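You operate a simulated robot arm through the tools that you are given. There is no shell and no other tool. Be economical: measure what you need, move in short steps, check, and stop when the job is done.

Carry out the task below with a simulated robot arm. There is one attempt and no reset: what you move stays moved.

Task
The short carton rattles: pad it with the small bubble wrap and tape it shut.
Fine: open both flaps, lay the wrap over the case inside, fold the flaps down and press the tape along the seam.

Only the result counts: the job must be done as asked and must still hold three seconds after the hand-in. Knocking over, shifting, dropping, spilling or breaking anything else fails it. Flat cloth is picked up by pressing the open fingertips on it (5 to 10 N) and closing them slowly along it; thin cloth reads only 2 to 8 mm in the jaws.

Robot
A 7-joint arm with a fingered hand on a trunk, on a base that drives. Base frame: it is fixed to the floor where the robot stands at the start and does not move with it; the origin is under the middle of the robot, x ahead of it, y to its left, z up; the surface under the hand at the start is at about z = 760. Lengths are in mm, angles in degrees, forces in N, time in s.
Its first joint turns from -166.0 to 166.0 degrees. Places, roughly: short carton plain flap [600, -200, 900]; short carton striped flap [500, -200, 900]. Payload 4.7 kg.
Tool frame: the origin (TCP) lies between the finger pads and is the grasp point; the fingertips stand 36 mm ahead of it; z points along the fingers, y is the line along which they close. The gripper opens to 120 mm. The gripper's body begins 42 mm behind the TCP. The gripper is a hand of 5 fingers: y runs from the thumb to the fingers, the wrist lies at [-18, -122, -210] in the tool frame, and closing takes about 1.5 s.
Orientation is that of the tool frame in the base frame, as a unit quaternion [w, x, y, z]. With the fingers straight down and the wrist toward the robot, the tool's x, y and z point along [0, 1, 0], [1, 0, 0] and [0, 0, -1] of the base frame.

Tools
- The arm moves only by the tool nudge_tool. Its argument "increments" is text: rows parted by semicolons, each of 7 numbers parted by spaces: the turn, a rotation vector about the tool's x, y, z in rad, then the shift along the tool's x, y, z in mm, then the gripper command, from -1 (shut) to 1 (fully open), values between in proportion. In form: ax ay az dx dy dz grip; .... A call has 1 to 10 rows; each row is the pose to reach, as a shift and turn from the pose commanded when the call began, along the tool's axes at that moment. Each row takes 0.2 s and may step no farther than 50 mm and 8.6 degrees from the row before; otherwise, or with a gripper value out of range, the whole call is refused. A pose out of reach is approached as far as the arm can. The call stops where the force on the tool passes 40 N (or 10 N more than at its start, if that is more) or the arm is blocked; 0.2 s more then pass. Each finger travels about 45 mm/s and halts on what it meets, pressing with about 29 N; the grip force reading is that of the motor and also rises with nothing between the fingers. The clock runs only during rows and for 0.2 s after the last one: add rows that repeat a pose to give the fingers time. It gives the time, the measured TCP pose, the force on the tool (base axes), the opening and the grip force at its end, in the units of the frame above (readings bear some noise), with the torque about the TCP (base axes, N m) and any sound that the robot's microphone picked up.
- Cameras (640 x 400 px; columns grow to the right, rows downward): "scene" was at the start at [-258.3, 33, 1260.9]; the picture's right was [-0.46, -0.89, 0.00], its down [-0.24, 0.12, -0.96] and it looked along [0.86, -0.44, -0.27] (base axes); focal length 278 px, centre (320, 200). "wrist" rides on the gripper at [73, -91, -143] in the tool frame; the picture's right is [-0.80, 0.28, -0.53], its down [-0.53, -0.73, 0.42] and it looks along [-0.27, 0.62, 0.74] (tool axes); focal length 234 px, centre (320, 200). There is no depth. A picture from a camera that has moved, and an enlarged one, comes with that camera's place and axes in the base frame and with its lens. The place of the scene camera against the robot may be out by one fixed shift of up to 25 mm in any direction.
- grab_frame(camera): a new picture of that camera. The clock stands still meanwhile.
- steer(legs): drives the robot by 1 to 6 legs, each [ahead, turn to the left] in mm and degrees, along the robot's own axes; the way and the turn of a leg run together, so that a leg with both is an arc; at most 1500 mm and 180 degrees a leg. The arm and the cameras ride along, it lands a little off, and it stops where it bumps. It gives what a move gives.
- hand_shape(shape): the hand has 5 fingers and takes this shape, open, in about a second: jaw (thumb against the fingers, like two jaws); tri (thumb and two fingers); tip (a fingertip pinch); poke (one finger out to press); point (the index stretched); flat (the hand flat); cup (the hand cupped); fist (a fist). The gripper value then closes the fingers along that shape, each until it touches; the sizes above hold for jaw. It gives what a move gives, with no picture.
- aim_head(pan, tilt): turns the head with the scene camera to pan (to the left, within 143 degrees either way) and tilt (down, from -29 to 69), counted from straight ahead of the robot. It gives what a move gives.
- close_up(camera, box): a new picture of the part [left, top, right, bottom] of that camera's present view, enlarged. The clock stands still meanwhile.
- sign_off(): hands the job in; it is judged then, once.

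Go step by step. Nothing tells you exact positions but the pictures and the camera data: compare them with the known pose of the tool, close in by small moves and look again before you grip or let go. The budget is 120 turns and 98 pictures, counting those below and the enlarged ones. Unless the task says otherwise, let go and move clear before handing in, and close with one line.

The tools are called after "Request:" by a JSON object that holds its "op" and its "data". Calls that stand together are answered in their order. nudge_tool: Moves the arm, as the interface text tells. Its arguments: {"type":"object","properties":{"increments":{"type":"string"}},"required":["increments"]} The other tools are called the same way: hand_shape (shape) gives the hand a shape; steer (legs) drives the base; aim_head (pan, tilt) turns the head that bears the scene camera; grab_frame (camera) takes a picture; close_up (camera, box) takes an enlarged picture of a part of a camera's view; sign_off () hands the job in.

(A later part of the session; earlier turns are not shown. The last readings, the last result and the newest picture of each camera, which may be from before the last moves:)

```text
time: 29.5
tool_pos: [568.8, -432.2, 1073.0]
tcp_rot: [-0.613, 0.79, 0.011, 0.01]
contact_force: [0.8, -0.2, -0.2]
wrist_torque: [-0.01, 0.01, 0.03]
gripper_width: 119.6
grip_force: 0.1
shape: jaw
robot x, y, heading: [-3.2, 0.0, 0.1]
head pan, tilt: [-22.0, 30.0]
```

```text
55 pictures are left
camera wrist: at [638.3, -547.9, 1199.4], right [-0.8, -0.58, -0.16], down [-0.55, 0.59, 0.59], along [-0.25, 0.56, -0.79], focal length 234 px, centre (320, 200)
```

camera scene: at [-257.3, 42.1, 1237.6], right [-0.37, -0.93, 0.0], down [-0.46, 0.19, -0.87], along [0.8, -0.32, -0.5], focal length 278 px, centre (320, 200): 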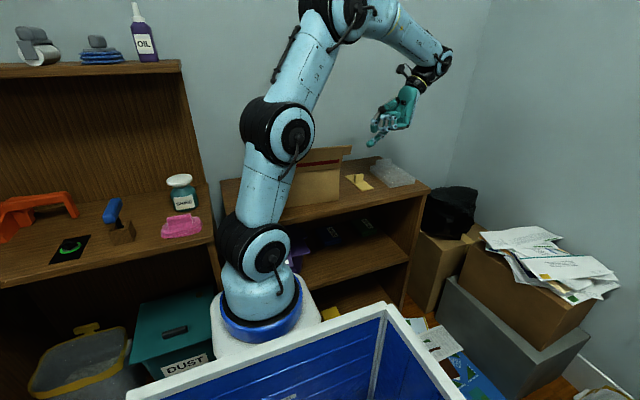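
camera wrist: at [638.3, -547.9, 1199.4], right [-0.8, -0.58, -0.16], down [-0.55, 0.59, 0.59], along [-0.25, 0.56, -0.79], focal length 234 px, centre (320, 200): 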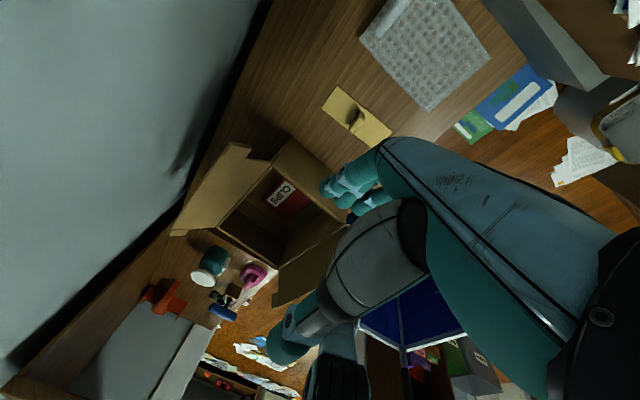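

Both flaps are open and stay open; a red CLIPS case lies inside. I'll re-orient the hand to point straight down for grasping the wrap's tab.

Request:
{"op": "nudge_tool", "data": {"increments": "-0.0732 -0.0732 -0.0943 0 0 0 1; -0.1464 -0.1464 -0.1886 0 0 0 1; -0.2196 -0.2196 -0.2829 0 0 0 1; -0.2928 -0.2928 -0.3772 0 0 0 1; -0.366 -0.366 -0.4715 0 0 0 1; -0.4392 -0.4392 -0.5658 0 0 0 1; -0.5124 -0.5124 -0.6601 0 0 0 1"}}

Request:
{"op": "nudge_tool", "data": {"increments": "-0.0732 -0.0732 -0.0943 0 0 0 1; -0.1464 -0.1464 -0.1886 0 0 0 1; -0.2196 -0.2196 -0.2829 0 0 0 1; -0.2928 -0.2928 -0.3772 0 0 0 1; -0.366 -0.366 -0.4715 0 0 0 1; -0.4392 -0.4392 -0.5658 0 0 0 1; -0.5100 -0.5100 -0.6575 0 0 0 1; -0.5100 -0.5100 -0.6575 0 0 0 1"}}

Request:
{"op": "grab_frame", "data": {"camera": "wrist"}}

Request:
{"op": "close_up", "data": {"camera": "scene", "box": [230, 90, 450, 230]}}

```text
time: 31.1
tool_pos: [568.5, -432.6, 1072.3]
tcp_rot: [-0.341, 0.846, 0.41, 0.011]
contact_force: [0.4, -0.3, -0.6]
wrist_torque: [0.06, 0.02, -0.01]
gripper_width: 119.8
grip_force: 0.1
shape: jaw
robot x, y, heading: [-0.3, -1.1, 0.0]
head pan, tilt: [-22.0, 30.0]
```

```text
time: 32.9
tool_pos: [567.6, -433.4, 1073.2]
tcp_rot: [0.01, 0.705, 0.71, 0.01]
contact_force: [0.1, -0.1, 0.1]
wrist_torque: [-0.01, 0.01, 0.01]
gripper_width: 120.0
grip_force: 0.0
shape: jaw
robot x, y, heading: [0.9, 0.1, 0.1]
head pan, tilt: [-22.0, 30.0]
```

```text
54 pictures are left
camera wrist: at [472.6, -361.0, 1214.0], right [0.27, -0.8, 0.53], down [-0.72, -0.54, -0.45], along [0.64, -0.26, -0.72], focal length 234 px, centre (320, 200)
```

wrist: 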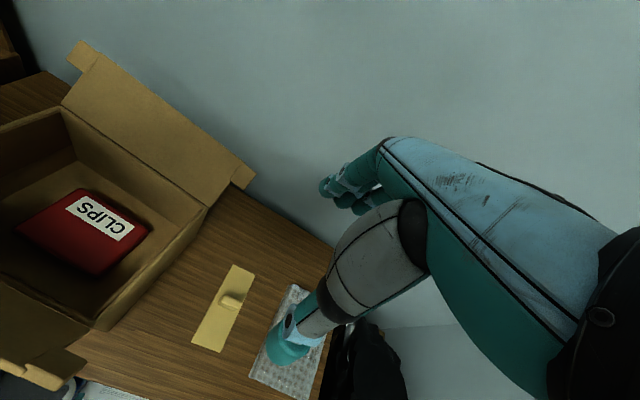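

```text
2.86 times, centred on (340, 160) of scene
camera zoom: at [-257.3, 42.1, 1237.6], right [-0.37, -0.93, 0.0], down [-0.46, 0.19, -0.87], along [0.8, -0.32, -0.5], focal length 796 px, centre (263, 314)
```

zoom: 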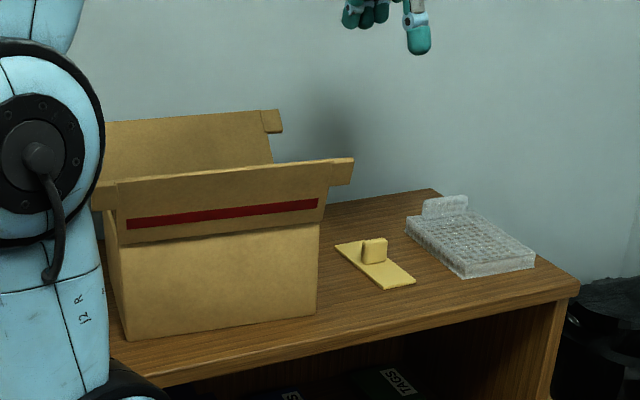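

The box interior is clear and the case sits at its centre near (560, −215). I'll move above the wrap's tab at its far end.

Request:
{"op": "nudge_tool", "data": {"increments": "0 0 0 -32 8 30 1; 0 0 0 -64 16 60 1; 0 0 0 -96 24 90 1; 0 0 0 -127 32 123 1; 0 0 0 -127 32 123 1"}}

Request:
{"op": "grab_frame", "data": {"camera": "wrist"}}

Request:
{"op": "close_up", "data": {"camera": "scene", "box": [320, 90, 460, 210]}}

```text
time: 34.1
tool_pos: [606.9, -560.0, 949.2]
tcp_rot: [0.01, 0.705, 0.709, 0.011]
contact_force: [-1.0, 0.1, 0.2]
wrist_torque: [0.0, 0.02, 0.03]
gripper_width: 119.8
grip_force: 0.1
shape: jaw
robot x, y, heading: [3.1, -2.3, 0.4]
head pan, tilt: [-22.0, 30.0]
```

```text
52 pictures are left
camera wrist: at [510.1, -488.3, 1090.8], right [0.27, -0.8, 0.53], down [-0.72, -0.54, -0.45], along [0.64, -0.26, -0.72], focal length 234 px, centre (320, 200)
```

wrist: 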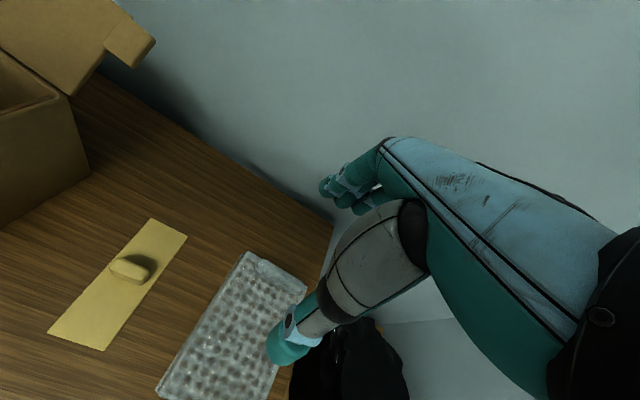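

```text
3.33 times, centred on (390, 150) of scene
camera zoom: at [-257.4, 42.0, 1237.6], right [-0.37, -0.93, 0.0], down [-0.46, 0.19, -0.87], along [0.8, -0.32, -0.5], focal length 928 px, centre (87, 367)
```

zoom: 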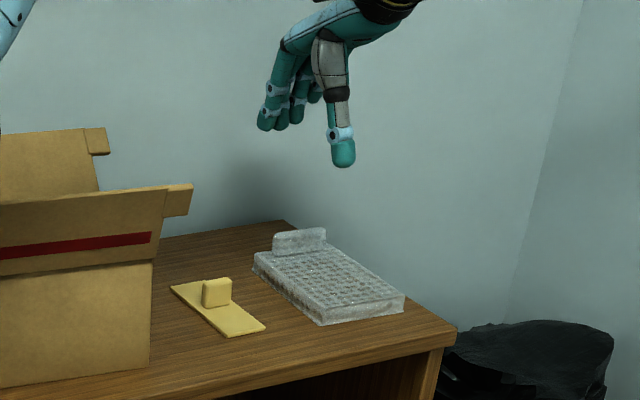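

The tab is near (624, −578), upright, spanning y, with its top around z≈812. I'll descend partway and re-check.

Request:
{"op": "nudge_tool", "data": {"increments": "0 0 0 -6 5 23 1; 0 0 0 -12 10 46 1; 0 0 0 -18 15 69 1; 0 0 0 -18 14.5 90 1; 0 0 0 -18 14.5 90 1"}}

Request:
{"op": "grab_frame", "data": {"camera": "wrist"}}

Request:
{"op": "close_up", "data": {"camera": "scene", "box": [340, 110, 440, 200]}}

```text
time: 35.3
tool_pos: [623.7, -577.3, 860.4]
tcp_rot: [0.011, 0.704, 0.71, 0.01]
contact_force: [-0.3, -0.8, -0.3]
wrist_torque: [0.01, 0.0, 0.0]
gripper_width: 119.9
grip_force: 0.1
shape: jaw
robot x, y, heading: [-1.4, -1.2, 0.3]
head pan, tilt: [-22.0, 30.0]
```

```text
50 pictures are left
camera wrist: at [527.0, -505.9, 1002.2], right [0.27, -0.8, 0.53], down [-0.72, -0.54, -0.45], along [0.64, -0.26, -0.72], focal length 234 px, centre (320, 200)
```

wrist: 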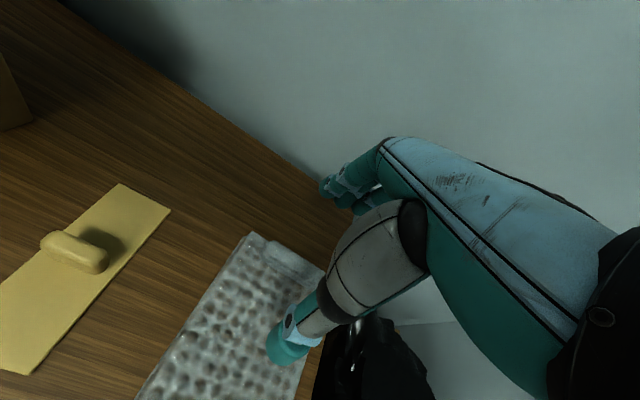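

```text
4.44 times, centred on (390, 155) of scene
camera zoom: at [-257.3, 42.0, 1237.6], right [-0.37, -0.93, 0.0], down [-0.46, 0.19, -0.87], along [0.8, -0.32, -0.5], focal length 1238 px, centre (9, 400)
```

zoom: 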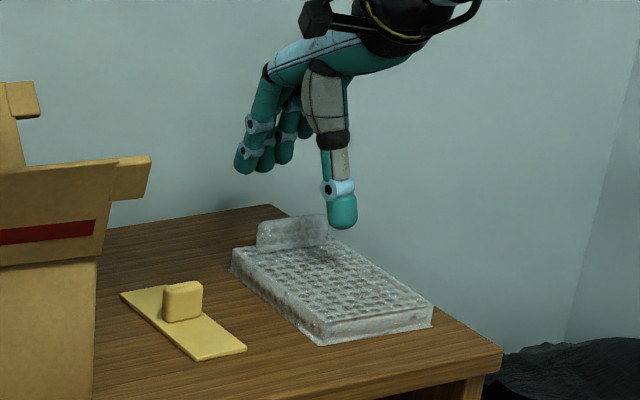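

The tab spans y −545 to −605 at x≈625, centred on the TCP. I'll descend and close.

Request:
{"op": "nudge_tool", "data": {"increments": "0 0 0 0 -0.5 20 1; 0 0 0 0 -1 37 1; 0 0 0 0 -1 37 0.6; 0 0 0 0 -1 37 0.2; 0 0 0 0 -1 37 -0.3; 0 0 0 0 -1 37 -1; 0 0 0 0 -1 37 -1; 0 0 0 0 -1 37 -1; 0 0 0 0 -1 37 -1; 0 0 0 0 -1 37 -1"}}

Request:
{"op": "close_up", "data": {"camera": "scene", "box": [340, 110, 440, 200]}}

```text
time: 37.5
tool_pos: [621.3, -576.1, 825.4]
tcp_rot: [0.01, 0.704, 0.71, 0.012]
contact_force: [0.1, 0.1, -0.2]
wrist_torque: [-0.03, -0.03, 0.02]
gripper_width: 10.7
grip_force: 28.9
shape: jaw
robot x, y, heading: [-1.6, -0.5, -0.0]
head pan, tilt: [-22.0, 30.0]
```

```text
4.44 times, centred on (390, 155) of scene
camera zoom: at [-257.3, 42.0, 1237.6], right [-0.37, -0.93, 0.0], down [-0.46, 0.19, -0.87], along [0.8, -0.32, -0.5], focal length 1238 px, centre (9, 400)
```

zoom: 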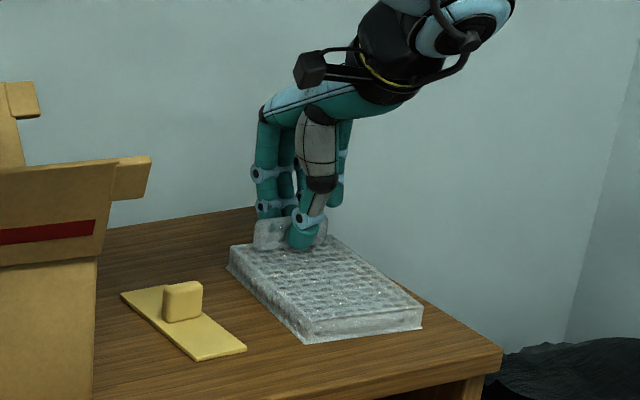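

The tab is gripped at 10.7 mm. Lifting.

Request:
{"op": "nudge_tool", "data": {"increments": "0 0 0 0 0 -15 -1; 0 0 0 0 0 -30 -1; 0 0 0 0 0 -60 -1; 0 0 0 0 0 -90 -1; 0 0 0 0 0 -120 -1; 0 0 0 0 0 -150 -1; 0 0 0 0 0 -180 -1; 0 0 0 0 0 -210 -1; 0 0 0 0 0 -210 -1"}}

Request:
{"op": "grab_frame", "data": {"camera": "wrist"}}

Request:
{"op": "close_up", "data": {"camera": "scene", "box": [230, 20, 470, 200]}}

```text
time: 39.5
tool_pos: [615.7, -577.5, 1034.8]
tcp_rot: [0.011, 0.704, 0.71, 0.011]
contact_force: [-0.2, -0.5, 0.0]
wrist_torque: [0.0, -0.02, 0.0]
gripper_width: 10.9
grip_force: 29.2
shape: jaw
robot x, y, heading: [-1.2, 0.9, 0.1]
head pan, tilt: [-22.0, 30.0]
```

```text
47 pictures are left
camera wrist: at [520.1, -505.9, 1175.3], right [0.27, -0.8, 0.53], down [-0.72, -0.54, -0.45], along [0.64, -0.26, -0.72], focal length 234 px, centre (320, 200)
```

wrist: 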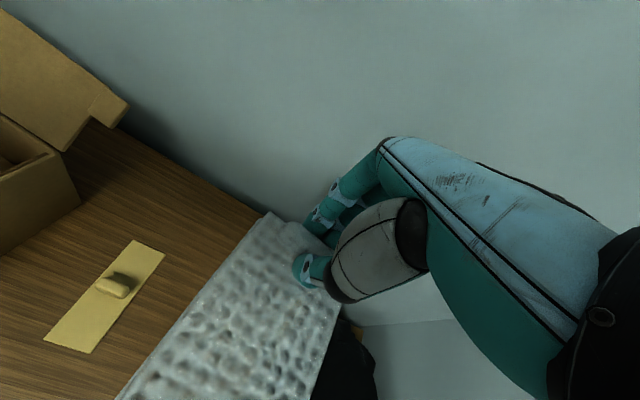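

```text
2.22 times, centred on (350, 110) of scene
camera zoom: at [-257.3, 42.0, 1237.6], right [-0.37, -0.93, 0.0], down [-0.46, 0.19, -0.87], along [0.8, -0.32, -0.5], focal length 619 px, centre (253, 400)
```

zoom: 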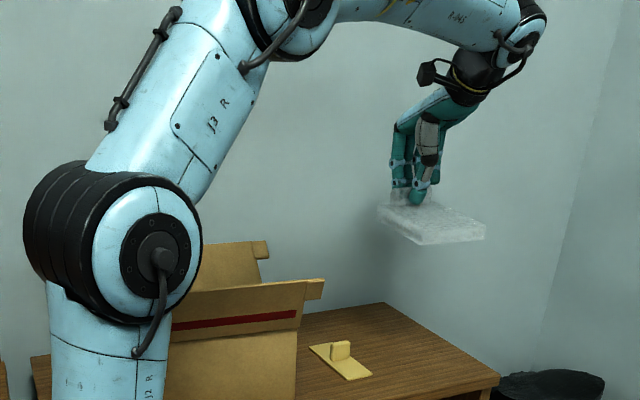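

The wrap is held level. I'll raise it a bit, carry it over the box and turn it 90° clockwise so its long side runs along the box.

Request:
{"op": "nudge_tool", "data": {"increments": "0 0 0 0 0 -20 -1; 0 0 0 10 -2 -40 -1; 0 0 0.14 40 -9 -40 -1; 0 0 0.28 75 -16 -40 -1; 0 0 0.42 110 -23 -40 -1; 0 0 0.56 145 -30 -40 -1; 0 0 0.7 180 -37 -40 -1; 0 0 0.84 215 -43 -40 -1; 0 0 0.98 250 -49 -40 -1; 0 0 1.12 290 -54 -40 -1"}}

Request:
{"op": "nudge_tool", "data": {"increments": "0 0 0.14 0 0 0 -1; 0 0 0.28 0 0 0 -1; 0 0 0.42 0 0 0 -1; 0 0 0.45 0 0 0 -1; 0 0 0.45 0 0 0 -1"}}

Request:
{"op": "grab_frame", "data": {"camera": "wrist"}}

Request:
{"op": "grab_frame", "data": {"camera": "scene"}}

```text
time: 41.7
tool_pos: [557.5, -286.6, 1072.4]
tcp_rot: [0.004, 0.974, 0.227, 0.014]
contact_force: [0.5, -0.3, -1.3]
wrist_torque: [-0.03, 0.01, -0.01]
gripper_width: 10.4
grip_force: 28.8
shape: jaw
robot x, y, heading: [-1.3, -0.3, 0.1]
head pan, tilt: [-22.0, 30.0]
```

```text
time: 42.9
tool_pos: [558.6, -287.8, 1072.9]
tcp_rot: [-0.001, 1.0, 0.003, 0.015]
contact_force: [0.5, 0.2, -0.7]
wrist_torque: [-0.02, 0.0, 0.0]
gripper_width: 10.8
grip_force: 29.4
shape: jaw
robot x, y, heading: [-2.5, -1.5, 0.0]
head pan, tilt: [-22.0, 30.0]
```

```text
45 pictures are left
camera wrist: at [626.5, -196.2, 1218.7], right [-0.82, -0.28, 0.5], down [-0.52, 0.73, -0.44], along [-0.24, -0.62, -0.74], focal length 234 px, centre (320, 200)
```

wrist: 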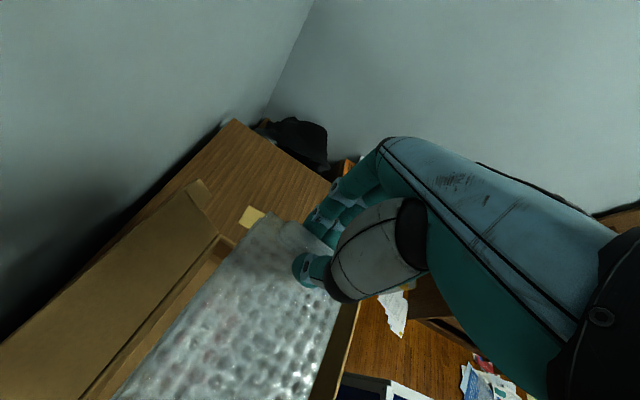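

```text
44 pictures are left
camera scene: at [-257.3, 42.2, 1237.6], right [-0.37, -0.93, 0.0], down [-0.46, 0.19, -0.87], along [0.8, -0.32, -0.5], focal length 278 px, centre (320, 200)
```

scene: 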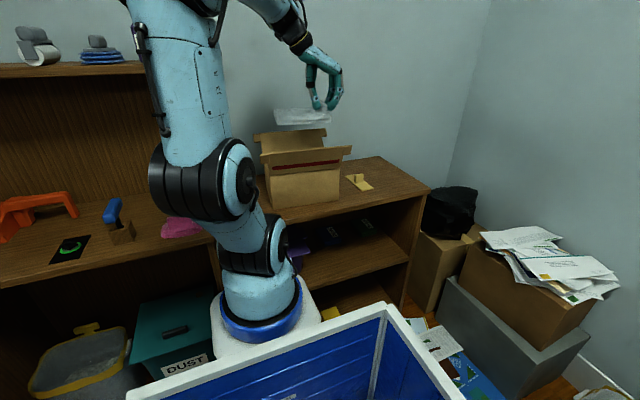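

The wrap is aligned over the box. I'll lower it to rim level and check clearance.

Request:
{"op": "nudge_tool", "data": {"increments": "0 0 0 0 -4 30 -1; 0 0 0 0 -8 60 -1; 0 0 0 0 -8 90 -1; 0 0 0 0 -8 110 -1; 0 0 0 0 -8 125 -1; 0 0 0 0 -8 125 -1"}}

Request:
{"op": "grab_frame", "data": {"camera": "wrist"}}

Request:
{"op": "close_up", "data": {"camera": "scene", "box": [230, 80, 390, 220]}}

```text
time: 44.3
tool_pos: [562.1, -279.9, 947.1]
tcp_rot: [0.0, 1.0, 0.004, 0.015]
contact_force: [0.1, -0.2, -0.1]
wrist_torque: [-0.03, 0.01, 0.03]
gripper_width: 10.4
grip_force: 29.1
shape: jaw
robot x, y, heading: [-2.5, -0.2, -0.0]
head pan, tilt: [-22.0, 30.0]
```

```text
43 pictures are left
camera wrist: at [630.5, -188.0, 1092.9], right [-0.82, -0.29, 0.5], down [-0.52, 0.73, -0.44], along [-0.24, -0.62, -0.74], focal length 234 px, centre (320, 200)
```

wrist: 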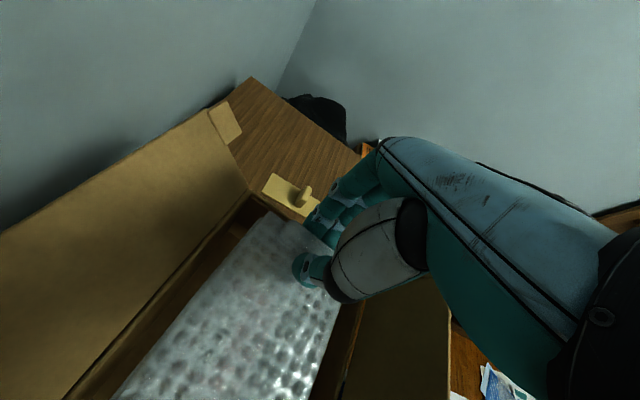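

```text
2.86 times, centred on (310, 150) of scene
camera zoom: at [-257.3, 42.2, 1237.6], right [-0.37, -0.93, 0.0], down [-0.46, 0.19, -0.87], along [0.8, -0.32, -0.5], focal length 796 px, centre (349, 343)
```

zoom: 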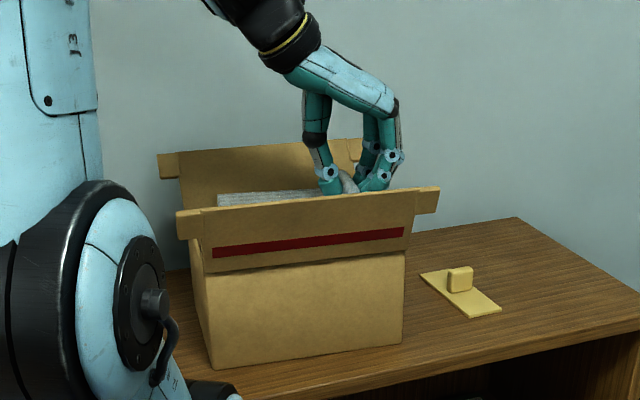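

There's clearance on both sides. I'll lower further in steps, watching the force.

Request:
{"op": "nudge_tool", "data": {"increments": "0 0 0 -1 0 15 -1; 0 0 0 -1 0 30 -1; 0 0 0 -1.5 0 45 -1; 0 0 0 -2 0 60 -1; 0 0 0 -2 0 60 -1"}}

Request:
{"op": "nudge_tool", "data": {"increments": "0 0 0 0 0 4 -1; 0 0 0 0 0 8 -1; 0 0 0 0 0 12 -1; 0 0 0 0 0 12 -1"}}

Request:
{"op": "grab_frame", "data": {"camera": "wrist"}}

```text
time: 45.5
tool_pos: [562.2, -279.0, 887.3]
tcp_rot: [0.0, 1.0, 0.004, 0.015]
contact_force: [0.9, 1.4, 0.6]
wrist_torque: [-0.09, 0.02, 0.0]
gripper_width: 10.9
grip_force: 29.0
shape: jaw
robot x, y, heading: [-2.3, 2.1, 0.2]
head pan, tilt: [-22.0, 30.0]
```

```text
time: 46.5
tool_pos: [563.0, -278.5, 876.5]
tcp_rot: [0.0, 1.0, 0.003, 0.015]
contact_force: [0.2, -0.3, -0.6]
wrist_torque: [-0.06, 0.0, 0.02]
gripper_width: 10.6
grip_force: 29.0
shape: jaw
robot x, y, heading: [0.4, -0.2, 0.2]
head pan, tilt: [-22.0, 30.0]
```

```text
41 pictures are left
camera wrist: at [630.5, -188.2, 1021.1], right [-0.82, -0.29, 0.5], down [-0.52, 0.73, -0.44], along [-0.24, -0.62, -0.74], focal length 234 px, centre (320, 200)
```

wrist: 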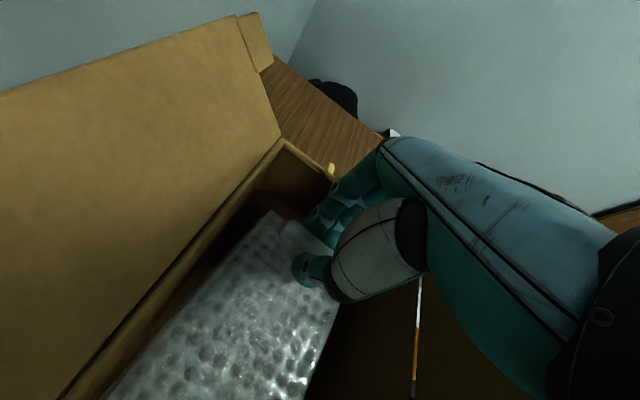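

No contact yet. Lowering a little more.

Request:
{"op": "nudge_tool", "data": {"increments": "0 0 0 0 0 4 -1; 0 0 0 0 0 8 -1; 0 0 0 0 0 12 -1; 0 0 0 0 0 12 -1"}}

Request:
{"op": "close_up", "data": {"camera": "scene", "box": [230, 80, 390, 220]}}

```text
time: 47.5
tool_pos: [564.3, -280.2, 864.0]
tcp_rot: [-0.001, 1.0, 0.004, 0.015]
contact_force: [0.6, 1.3, -0.8]
wrist_torque: [-0.02, 0.01, -0.03]
gripper_width: 10.7
grip_force: 29.4
shape: jaw
robot x, y, heading: [2.2, -1.7, -0.3]
head pan, tilt: [-22.0, 30.0]
```

```text
2.86 times, centred on (310, 150) of scene
camera zoom: at [-257.3, 42.2, 1237.6], right [-0.37, -0.93, 0.0], down [-0.46, 0.19, -0.87], along [0.8, -0.32, -0.5], focal length 796 px, centre (349, 343)
```

zoom: 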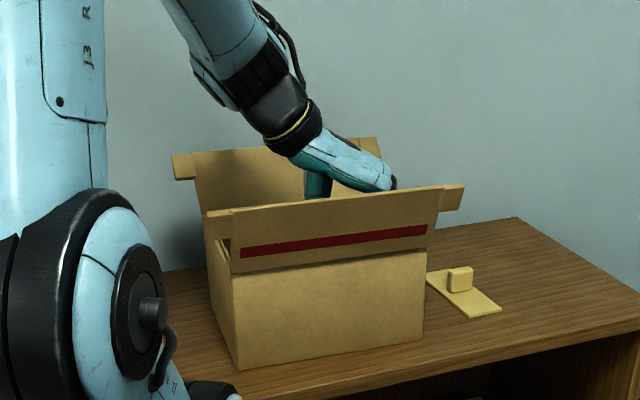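

The box has slid slightly toward −y, so the hand must be pressing on its right wall. I'll stop and look.

Request:
{"op": "close_up", "data": {"camera": "wrist", "box": [100, 80, 460, 400]}}

Request:
{"op": "close_up", "data": {"camera": "scene", "box": [280, 110, 400, 220]}}

```text
1.25 times, centred on (280, 240) of wrist
camera zoom: at [630.9, -188.0, 1009.4], right [-0.82, -0.29, 0.5], down [-0.52, 0.73, -0.44], along [-0.24, -0.62, -0.74], focal length 293 px, centre (370, 150)
```

zoom: 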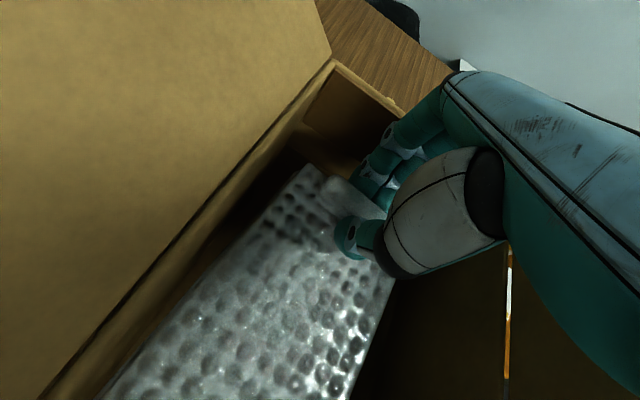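

```text
3.64 times, centred on (340, 165) of scene
camera zoom: at [-257.3, 42.2, 1237.6], right [-0.37, -0.93, 0.0], down [-0.46, 0.19, -0.87], along [0.8, -0.32, -0.5], focal length 1013 px, centre (247, 327)
```

zoom: 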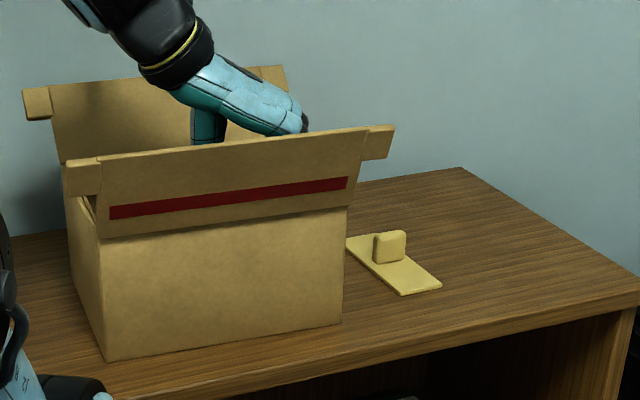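

The back of the fingers wedged the right wall out by about 22 mm; the tape is untouched and still 60 mm away. The wrap is well inside and close above the case, so I'll release it with a small opening.

Request:
{"op": "nudge_tool", "data": {"increments": "0 0 0 0 -2 0 -0.85; 0 0 0 0 -3 0 -0.75; 0 0 0 0 -3 0 -0.68; 0 0 0 0 -3 0 -0.68"}}

Request:
{"op": "close_up", "data": {"camera": "wrist", "box": [100, 80, 460, 400]}}

```text
time: 48.5
tool_pos: [561.9, -275.7, 862.9]
tcp_rot: [0.0, 1.0, 0.004, 0.015]
contact_force: [0.2, 1.8, -0.6]
wrist_torque: [0.03, -0.04, -0.03]
gripper_width: 19.2
grip_force: 0.1
shape: jaw
robot x, y, heading: [-2.5, 1.8, 0.1]
head pan, tilt: [-22.0, 30.0]
```

```text
1.25 times, centred on (280, 240) of wrist
camera zoom: at [630.6, -184.8, 1009.5], right [-0.82, -0.29, 0.5], down [-0.52, 0.73, -0.44], along [-0.24, -0.62, -0.74], focal length 293 px, centre (370, 150)
```

zoom: 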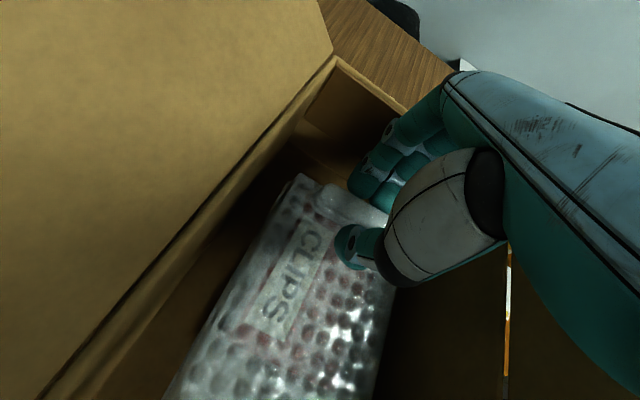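

The wrap dropped onto the case, with the label showing through it. I'll raise the hand straight out and inspect.

Request:
{"op": "nudge_tool", "data": {"increments": "0 0 0 0 0 -20 -0.68; 0 0 0 0 0 -40 -0.68; 0 0 0 1 0 -70 -0.68; 0 0 0 2 0 -110 -0.68; 0 0 0 3 0 -150 -0.68; 0 0 0 4 0 -190 -0.68; 0 0 0 4 0 -210 -0.68; 0 0 0 4 0 -210 -0.68"}}

Request:
{"op": "grab_frame", "data": {"camera": "wrist"}}

Request:
{"op": "close_up", "data": {"camera": "scene", "box": [230, 90, 430, 215]}}

```text
time: 50.3
tool_pos: [561.4, -276.7, 1073.9]
tcp_rot: [-0.001, 1.0, 0.004, 0.014]
contact_force: [0.1, 0.3, -0.5]
wrist_torque: [0.01, 0.01, 0.03]
gripper_width: 19.0
grip_force: 0.1
shape: jaw
robot x, y, heading: [0.1, 0.2, -0.3]
head pan, tilt: [-22.0, 30.0]
```

```text
36 pictures are left
camera wrist: at [628.9, -185.6, 1218.9], right [-0.82, -0.29, 0.5], down [-0.52, 0.73, -0.44], along [-0.24, -0.62, -0.74], focal length 234 px, centre (320, 200)
```

wrist: 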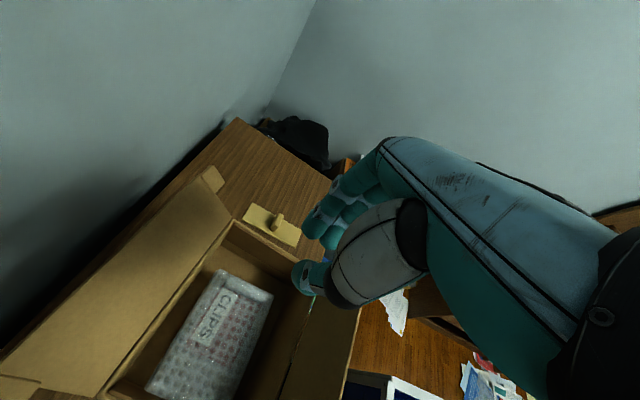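

```text
3.20 times, centred on (330, 152) of scene
camera zoom: at [-257.3, 42.2, 1237.6], right [-0.37, -0.93, 0.0], down [-0.46, 0.19, -0.87], along [0.8, -0.32, -0.5], focal length 891 px, centre (288, 352)
```

zoom: 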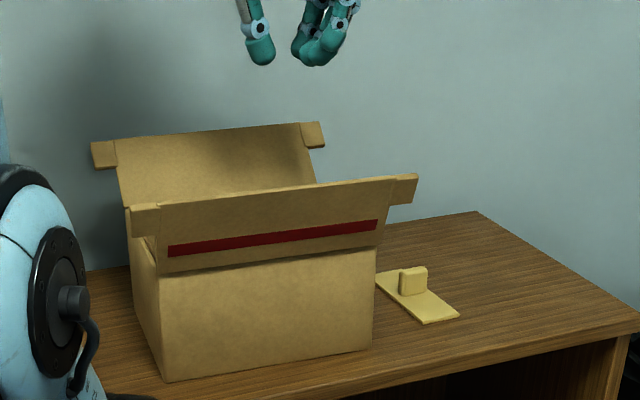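

The wrap covers the case. Next I'll fold the flaps. The plain flap leans back to about x=690–704 with the wall at x≈780, so I'll turn the hand so its narrow side and camera clear the wall.

Request:
{"op": "nudge_tool", "data": {"increments": "0 0 -0.14 0 0 0 -1; 0 0 -0.28 0 0 0 -1; 0 0 -0.42 0 0 0 -1; 0 0 -0.56 0 0 0 -1; 0 0 -0.7 0 0 0 -1; 0 0 -0.84 0 0 0 -1; 0 0 -0.98 0 0 0 -1; 0 0 -1.12 0 0 0 -1; 0 0 -1.26 0 0 0 -1; 0 0 -1.4 0 0 0 -1"}}

Request:
{"op": "nudge_tool", "data": {"increments": "0 0 -0.14 0 0 0 -1; 0 0 -0.28 0 0 0 -1; 0 0 -0.42 0 0 0 -1; 0 0 -0.56 0 0 0 -1; 0 0 -0.7 0 0 0 -1; 0 0 -0.84 0 0 0 -1; 0 0 -0.98 0 0 0 -1; 0 0 -1.12 0 0 0 -1; 0 0 -1.26 0 0 0 -1; 0 0 -1.4 0 0 0 -1"}}

Request:
{"op": "nudge_tool", "data": {"increments": "0 0 -0.14 0 0 0 -1; 0 0 -0.28 0 0 0 -1; 0 0 -0.34 0 0 0 -1; 0 0 -0.34 0 0 0 -1"}}

Request:
{"op": "grab_frame", "data": {"camera": "wrist"}}

```text
time: 52.5
tool_pos: [562.2, -275.0, 1074.2]
tcp_rot: [0.01, 0.762, 0.647, 0.012]
contact_force: [-0.1, -0.4, 0.1]
wrist_torque: [-0.02, -0.01, -0.01]
gripper_width: 0.0
grip_force: 28.8
shape: jaw
robot x, y, heading: [-4.4, 0.9, 0.1]
head pan, tilt: [-22.0, 30.0]
```

```text
time: 54.7
tool_pos: [560.5, -275.7, 1073.2]
tcp_rot: [0.014, 0.166, 0.986, 0.003]
contact_force: [0.6, 0.3, 0.1]
wrist_torque: [0.02, -0.01, -0.01]
gripper_width: 0.0
grip_force: 29.4
shape: jaw
robot x, y, heading: [-1.6, -1.5, -0.2]
head pan, tilt: [-22.0, 30.0]
```

```text
time: 55.7
tool_pos: [562.0, -276.5, 1074.6]
tcp_rot: [0.015, -0.004, 1.0, 0.0]
contact_force: [0.2, -0.1, 0.4]
wrist_torque: [-0.03, 0.03, -0.01]
gripper_width: 0.1
grip_force: 28.7
shape: jaw
robot x, y, heading: [-1.2, -1.8, -0.1]
head pan, tilt: [-22.0, 30.0]
```

```text
34 pictures are left
camera wrist: at [484.9, -368.7, 1215.5], right [0.79, 0.28, 0.55], down [0.55, -0.73, -0.41], along [0.28, 0.62, -0.73], focal length 234 px, centre (320, 200)
```

wrist: 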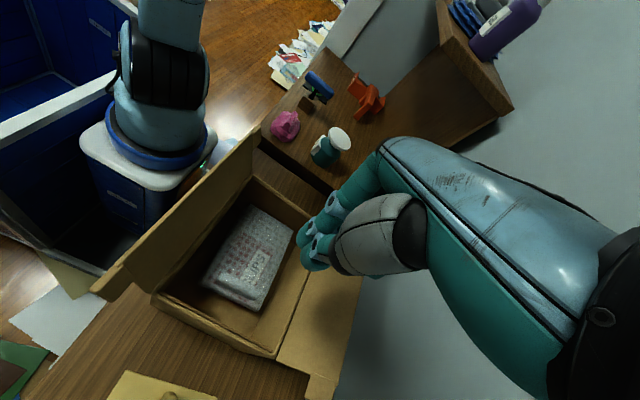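

The box rim is now (468..640, −127..−342). I'll turn back to the standard orientation and use the pointing index, since it leads on the far side and keeps the hand off the wall.

Request:
{"op": "nudge_tool", "data": {"increments": "0 0 0.14 0 0 0 -1; 0 0 0.28 0 0 0 -1; 0 0 0.42 0 0 0 -1; 0 0 0.56 0 0 0 -1; 0 0 0.7 0 0 0 -1; 0 0 0.84 0 0 0 -1; 0 0 0.98 0 0 0 -1; 0 0 1.12 0 0 0 -1; 0 0 1.26 0 0 0 -1; 0 0 1.4 0 0 0 -1"}}

Request:
{"op": "nudge_tool", "data": {"increments": "0 0 0.14 0 20 -20 -1; 0 0 0.16 0 50 -20 -1; 0 0 0.16 0 50 -20 -1"}}

Request:
{"op": "hand_shape", "data": {"shape": "point"}}

Request:
{"op": "close_up", "data": {"camera": "scene", "box": [230, 40, 430, 215]}}

Request:
{"op": "grab_frame", "data": {"camera": "wrist"}}

```text
time: 57.9
tool_pos: [560.5, -276.6, 1074.0]
tcp_rot: [0.011, 0.643, 0.765, 0.009]
contact_force: [0.2, 0.1, -0.1]
wrist_torque: [-0.02, 0.0, -0.04]
gripper_width: 0.1
grip_force: 28.9
shape: jaw
robot x, y, heading: [1.2, 0.6, 0.3]
head pan, tilt: [-22.0, 30.0]
```

```text
time: 58.7
tool_pos: [609.1, -267.9, 1095.7]
tcp_rot: [0.011, 0.702, 0.712, 0.011]
contact_force: [0.2, 0.3, 0.9]
wrist_torque: [0.04, 0.02, 0.01]
gripper_width: 0.0
grip_force: 29.3
shape: jaw
robot x, y, heading: [2.0, -1.1, -0.2]
head pan, tilt: [-22.0, 30.0]
```

```text
time: 59.6
tool_pos: [608.2, -267.9, 1094.8]
tcp_rot: [0.01, 0.701, 0.713, 0.01]
contact_force: [0.2, 0.6, -0.3]
wrist_torque: [0.0, 0.02, -0.02]
gripper_width: 0.0
grip_force: 0.2
shape: point
robot x, y, heading: [-2.8, 2.9, -0.1]
head pan, tilt: [-22.0, 30.0]
```

```text
2.29 times, centred on (330, 128) of scene
camera zoom: at [-257.3, 42.2, 1237.6], right [-0.37, -0.93, 0.0], down [-0.46, 0.19, -0.87], along [0.8, -0.32, -0.5], focal length 636 px, centre (297, 366)
```

zoom: 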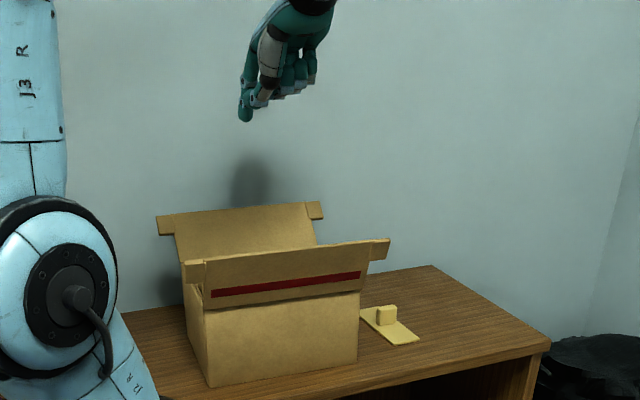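

```text
32 pictures are left
camera wrist: at [512.6, -197.8, 1235.9], right [0.28, -0.8, 0.53], down [-0.71, -0.54, -0.45], along [0.65, -0.26, -0.72], focal length 234 px, centre (320, 200)
```

wrist: 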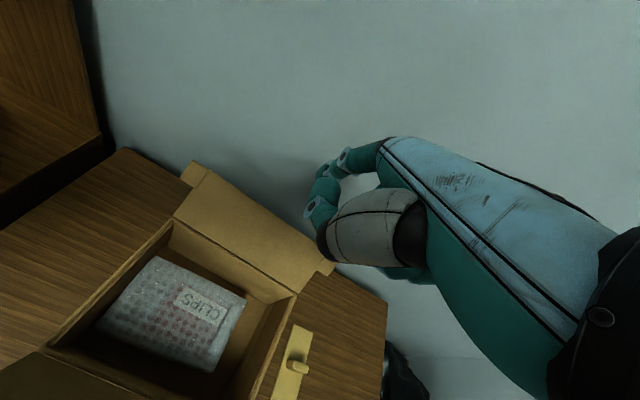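

The tip model checks out in the scene image (tip ≈ (687, −241, 1075)). The plain flap's free edge is near x≈710, z≈921, so I'll go down behind it and sweep it up.

Request:
{"op": "nudge_tool", "data": {"increments": "0 0 0 0 24 40 -1; 0 0 0 0 43.5 80 -1; 0 0 0 0 42.5 120 -1; 0 0 0 0 41 160 -1; 0 0 0 0 40.5 185 -1; 0 0 0 0 40.5 185 -1"}}

Request:
{"op": "close_up", "data": {"camera": "scene", "box": [230, 80, 390, 180]}}

Request:
{"op": "grab_frame", "data": {"camera": "wrist"}}

```text
time: 61.0
tool_pos: [656.3, -266.9, 914.3]
tcp_rot: [0.011, 0.701, 0.713, 0.011]
contact_force: [3.5, 0.7, 14.0]
wrist_torque: [0.26, -0.67, -0.07]
gripper_width: 0.0
grip_force: 0.1
shape: point
robot x, y, heading: [0.5, -1.4, 0.0]
head pan, tilt: [-22.0, 30.0]
```

```text
4.00 times, centred on (310, 130) of scene
camera zoom: at [-257.6, 42.3, 1237.5], right [-0.37, -0.93, 0.0], down [-0.46, 0.19, -0.87], along [0.8, -0.32, -0.5], focal length 1114 px, centre (360, 480)
```

zoom: 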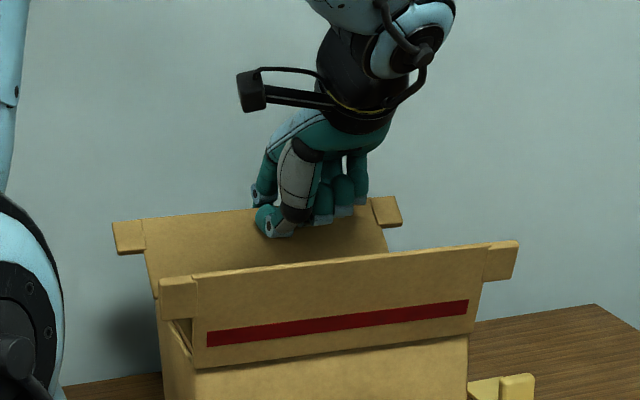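

```text
30 pictures are left
camera wrist: at [559.4, -196.1, 1053.6], right [0.28, -0.8, 0.54], down [-0.71, -0.54, -0.45], along [0.65, -0.26, -0.72], focal length 234 px, centre (320, 200)
```

wrist: 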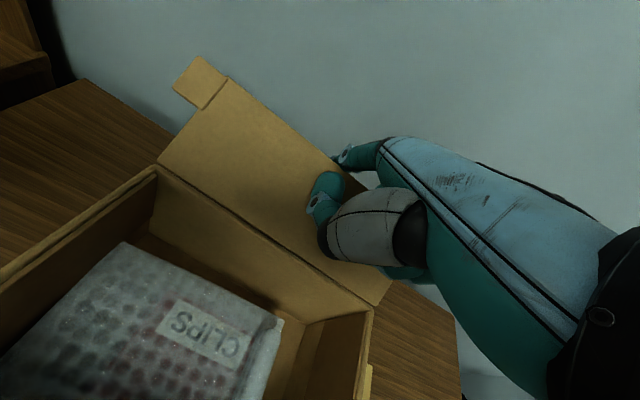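

The folded fingers touch the flap's inner face while the index is behind its edge. I'll rise slightly and then sweep it up and over along its arc.

Request:
{"op": "nudge_tool", "data": {"increments": "0 0 0 0 0 -12 -1; 0 0 0 0 -8 -15 -1; 0 0 0 0 -18 -26 -1; 0 0 0 0 -28 -36 -1; 0 0 0 0 -39 -44 -1; 0 0 0 0 -49 -49 -1; 0 0 0 0 -59 -52 -1; 0 0 0 0 -80 -55 -1; 0 0 0 0 -99 -58 -1; 0 0 0 0 -116 -58 -1"}}

Request:
{"op": "close_up", "data": {"camera": "scene", "box": [230, 80, 390, 180]}}

Request:
{"op": "grab_frame", "data": {"camera": "wrist"}}

```text
time: 63.2
tool_pos: [538.0, -270.3, 966.2]
tcp_rot: [0.011, 0.701, 0.713, 0.01]
contact_force: [0.2, -0.3, -0.7]
wrist_torque: [0.01, -0.02, -0.01]
gripper_width: 0.1
grip_force: 0.1
shape: point
robot x, y, heading: [-0.1, 2.2, 0.0]
head pan, tilt: [-22.0, 30.0]
```

```text
4.00 times, centred on (310, 130) of scene
camera zoom: at [-257.3, 42.2, 1237.6], right [-0.37, -0.93, 0.0], down [-0.46, 0.19, -0.87], along [0.8, -0.32, -0.5], focal length 1114 px, centre (360, 480)
```

zoom: 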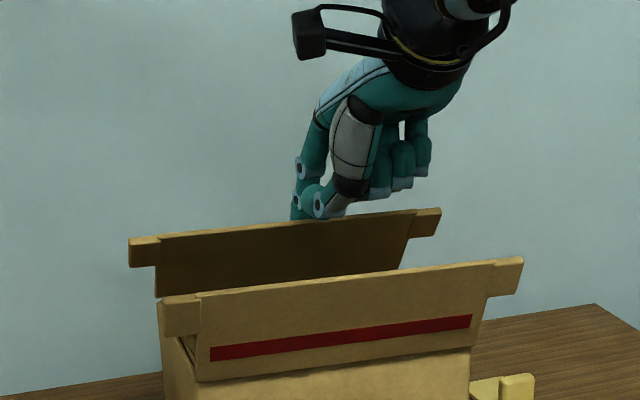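

```text
28 pictures are left
camera wrist: at [441.1, -198.5, 1107.2], right [0.28, -0.8, 0.53], down [-0.71, -0.54, -0.45], along [0.65, -0.26, -0.72], focal length 234 px, centre (320, 200)
```

wrist: 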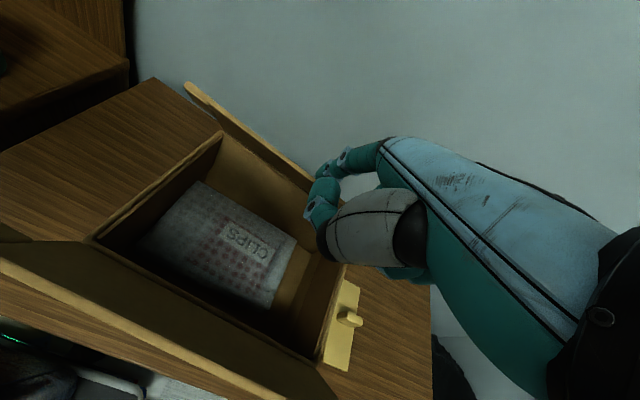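

The plain flap is past vertical, leaning inward. I'll fold it down onto the box.

Request:
{"op": "nudge_tool", "data": {"increments": "0 0 0 0 -10 3 -1; 0 0 0 0 -18 10 -1; 0 0 0 0 -26 18 -1; 0 0 0 0 -33 26 -1; 0 0 0 0 -39 35 -1; 0 0 0 0 -43 45 -1; 0 0 0 0 -46 54 -1; 0 0 0 0 -48 60 -1; 0 0 0 0 -48 65 -1; 0 0 0 0 -48 67 -1"}}

Request:
{"op": "close_up", "data": {"camera": "scene", "box": [230, 80, 390, 180]}}

Request:
{"op": "grab_frame", "data": {"camera": "wrist"}}

```text
time: 65.1
tool_pos: [491.9, -272.2, 909.4]
tcp_rot: [0.017, 0.702, 0.712, 0.01]
contact_force: [-8.1, 0.1, 22.9]
wrist_torque: [0.65, -1.9, 0.28]
gripper_width: 0.1
grip_force: 0.0
shape: point
robot x, y, heading: [-0.8, 3.0, -0.2]
head pan, tilt: [-22.0, 30.0]
stopped in row 9: the force on the tool passed its limit at 45 N (the readings are from after the stop); the commanded pose is now the measured one
```

```text
4.00 times, centred on (310, 130) of scene
camera zoom: at [-258.2, 42.6, 1237.4], right [-0.38, -0.93, 0.0], down [-0.46, 0.19, -0.87], along [0.8, -0.33, -0.5], focal length 1114 px, centre (360, 480)
```

zoom: 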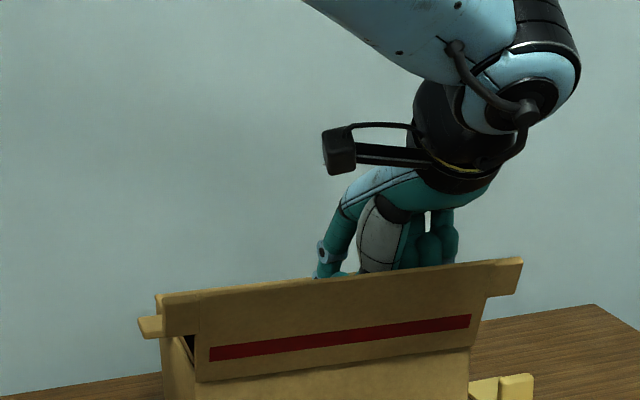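

```text
26 pictures are left
camera wrist: at [394.4, -200.2, 1048.3], right [0.27, -0.79, 0.55], down [-0.71, -0.55, -0.45], along [0.65, -0.27, -0.71], focal length 234 px, centre (320, 200)
```

wrist: 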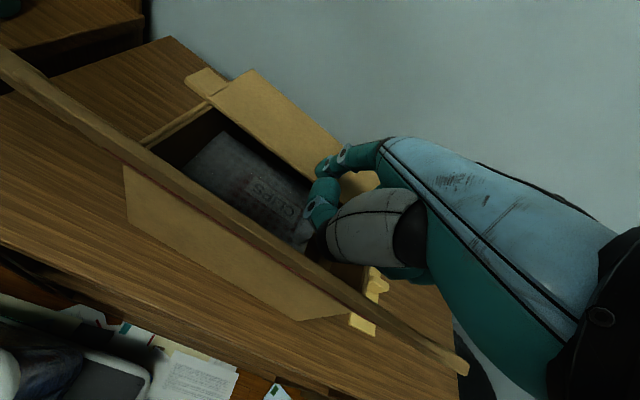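

The plain flap is pressed down. Next I'll lift over, go in front of the striped flap, and check before sweeping it.

Request:
{"op": "nudge_tool", "data": {"increments": "0 0 0 0 0 -40 -1; 0 0 0 0 0 -80 -1; 0 0 0 0 0 -110 -1; 0 0 0 0 -45 -110 -1; 0 0 0 0 -90 -110 -1; 0 0 0 0 -135 -110 -1; 0 0 0 0 -148 -110 -1; 0 0 0 0 -148 -75 -1; 0 0 0 0 -148 -45 -1; 0 0 0 0 -148 -45 -1"}}

Request:
{"op": "close_up", "data": {"camera": "scene", "box": [230, 80, 390, 180]}}

Request:
{"op": "grab_frame", "data": {"camera": "wrist"}}

```text
time: 67.3
tool_pos: [344.3, -273.7, 945.6]
tcp_rot: [0.014, 0.702, 0.712, 0.009]
contact_force: [0.3, 0.3, 0.2]
wrist_torque: [-0.01, 0.01, 0.05]
gripper_width: 0.1
grip_force: 0.1
shape: point
robot x, y, heading: [-0.6, -0.6, -0.1]
head pan, tilt: [-22.0, 30.0]
```

```text
4.00 times, centred on (310, 130) of scene
camera zoom: at [-257.5, 42.4, 1237.6], right [-0.38, -0.93, 0.0], down [-0.46, 0.19, -0.87], along [0.8, -0.32, -0.5], focal length 1114 px, centre (360, 480)
```

zoom: 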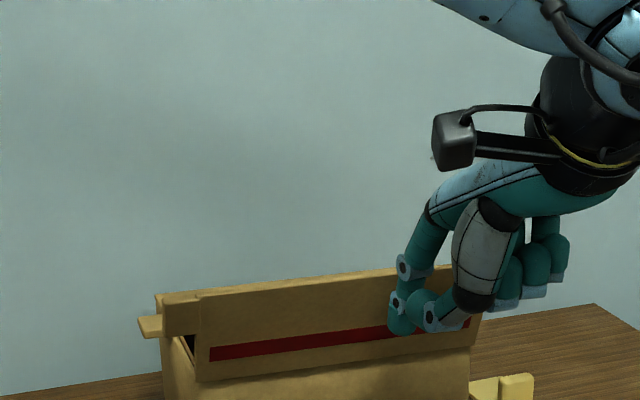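

```text
24 pictures are left
camera wrist: at [246.3, -201.5, 1085.8], right [0.27, -0.8, 0.54], down [-0.71, -0.55, -0.44], along [0.65, -0.26, -0.71], focal length 234 px, centre (320, 200)
```

wrist: 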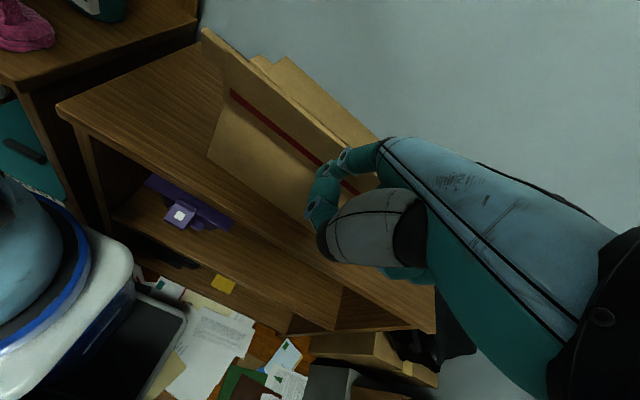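

The index is in front of the striped flap. Sweeping it up, over and down.

Request:
{"op": "nudge_tool", "data": {"increments": "0 0 0 0 19 -2 -1; 0 0 0 0 35 -5 -1; 0 0 0 0 49 -12 -1; 0 0 0 0 62 -16 -1; 0 0 0 0 73 -17 -1; 0 0 0 0 85 -9 -1; 0 0 0 0 96 6 -1; 0 0 0 0 104 20 -1; 0 0 0 0 109 31 -1; 0 0 0 0 110 36 -1"}}

Request:
{"op": "close_up", "data": {"camera": "scene", "box": [230, 80, 390, 180]}}

Request:
{"op": "grab_frame", "data": {"camera": "wrist"}}

```text
time: 69.5
tool_pos: [454.0, -272.0, 914.2]
tcp_rot: [0.014, 0.702, 0.712, 0.009]
contact_force: [0.6, 0.8, 0.7]
wrist_torque: [0.02, 0.0, 0.02]
gripper_width: 114.2
grip_force: 0.1
shape: point
robot x, y, heading: [1.9, -3.2, 0.1]
head pan, tilt: [-22.0, 30.0]
```

```text
4.00 times, centred on (310, 130) of scene
camera zoom: at [-257.5, 42.4, 1237.6], right [-0.38, -0.93, 0.0], down [-0.46, 0.19, -0.87], along [0.8, -0.32, -0.5], focal length 1114 px, centre (360, 480)
```

zoom: 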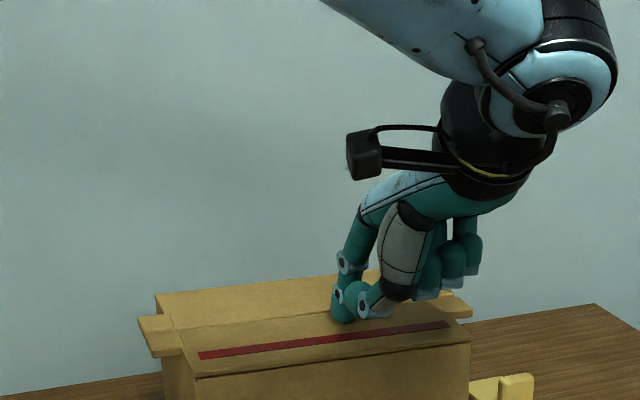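

```text
22 pictures are left
camera wrist: at [357.2, -200.8, 1054.3], right [0.27, -0.8, 0.54], down [-0.71, -0.55, -0.45], along [0.65, -0.26, -0.71], focal length 234 px, centre (320, 200)
```

wrist: 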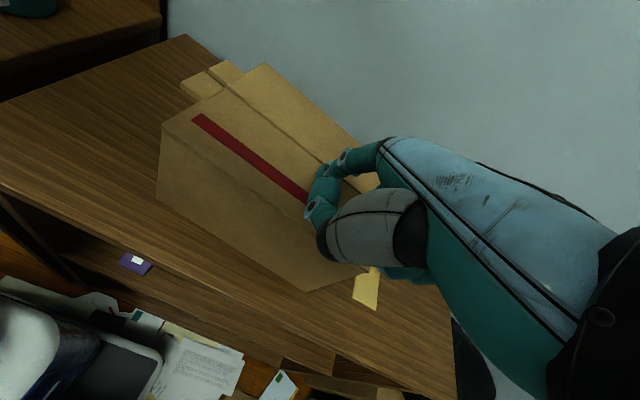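

Both flaps are folded. I'll press the striped one home, then hop to the plain one and press it too.

Request:
{"op": "nudge_tool", "data": {"increments": "0 0 0 0 0 3 -1; 0 0 0 0 0 6 -1; 0 0 0 0 0 9 -1; 0 0 0 0 0 12 -1; 0 0 0 0 0 14 -1"}}

Request:
{"op": "nudge_tool", "data": {"increments": "0 0 0 0 0 -15 -1; 0 0 0 0 0 -30 -1; 0 0 0 0 30 -30 -1; 0 0 0 0 55 -30 -1; 0 0 0 0 55 -15 -1; 0 0 0 0 55 -8 -1; 0 0 0 0 55 -4 -1; 0 0 0 0 55 0 -1; 0 0 0 0 55 4 -1; 0 0 0 0 55 8 -1"}}

Request:
{"op": "nudge_tool", "data": {"increments": "0 0 0 0 0 -40 -1; 0 0 0 0 0 -80 -1; 0 0 0 -30 0 -120 -1; 0 0 0 -60 0 -150 -1; 0 0 0 -60 0 -150 -1"}}

Request:
{"op": "close_up", "data": {"camera": "scene", "box": [230, 90, 390, 190]}}

Request:
{"op": "grab_frame", "data": {"camera": "wrist"}}

```text
time: 70.5
tool_pos: [454.2, -274.4, 908.2]
tcp_rot: [0.021, 0.703, 0.711, 0.008]
contact_force: [-8.4, 0.9, 26.9]
wrist_torque: [0.62, -2.05, 0.23]
gripper_width: 0.3
grip_force: 0.1
shape: point
robot x, y, heading: [1.5, 1.4, -0.0]
head pan, tilt: [-22.0, 30.0]
stopped in row 4: the force on the tool passed its limit at 42 N (the readings are from after the stop); the commanded pose is now the measured one
```

```text
time: 72.5
tool_pos: [510.1, -275.5, 910.2]
tcp_rot: [0.024, 0.703, 0.71, 0.009]
contact_force: [-6.7, 1.1, 16.9]
wrist_torque: [0.4, -1.19, 0.25]
gripper_width: 0.0
grip_force: 0.0
shape: point
robot x, y, heading: [0.7, -0.1, -0.3]
head pan, tilt: [-22.0, 30.0]
stopped in row 10: the force on the tool passed its limit at 45 N (the readings are from after the stop); the commanded pose is now the measured one
```

```text
time: 73.7
tool_pos: [502.7, -333.7, 1059.3]
tcp_rot: [0.022, 0.703, 0.711, 0.008]
contact_force: [0.1, 0.0, -0.7]
wrist_torque: [0.01, 0.0, 0.01]
gripper_width: 0.3
grip_force: 0.1
shape: point
robot x, y, heading: [-4.9, 0.3, -0.2]
head pan, tilt: [-22.0, 30.0]
```

```text
4.00 times, centred on (310, 140) of scene
camera zoom: at [-257.7, 42.5, 1237.6], right [-0.38, -0.93, 0.0], down [-0.46, 0.19, -0.87], along [0.8, -0.33, -0.5], focal length 1114 px, centre (360, 440)
```

zoom: 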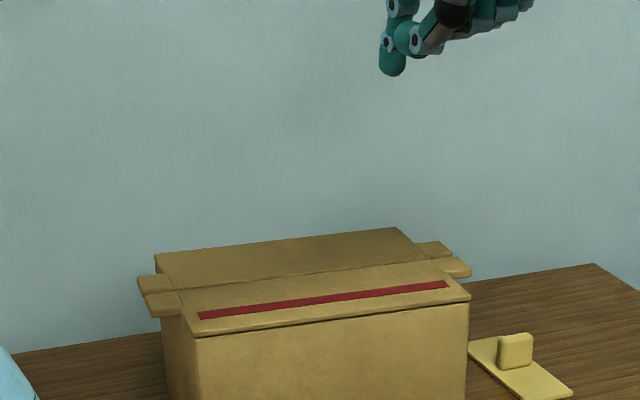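

```text
20 pictures are left
camera wrist: at [404.4, -259.4, 1197.8], right [0.27, -0.79, 0.55], down [-0.71, -0.55, -0.44], along [0.65, -0.27, -0.71], focal length 234 px, centre (320, 200)
```

wrist: 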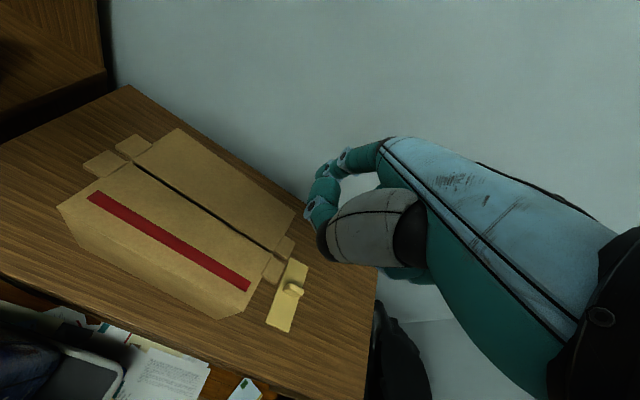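

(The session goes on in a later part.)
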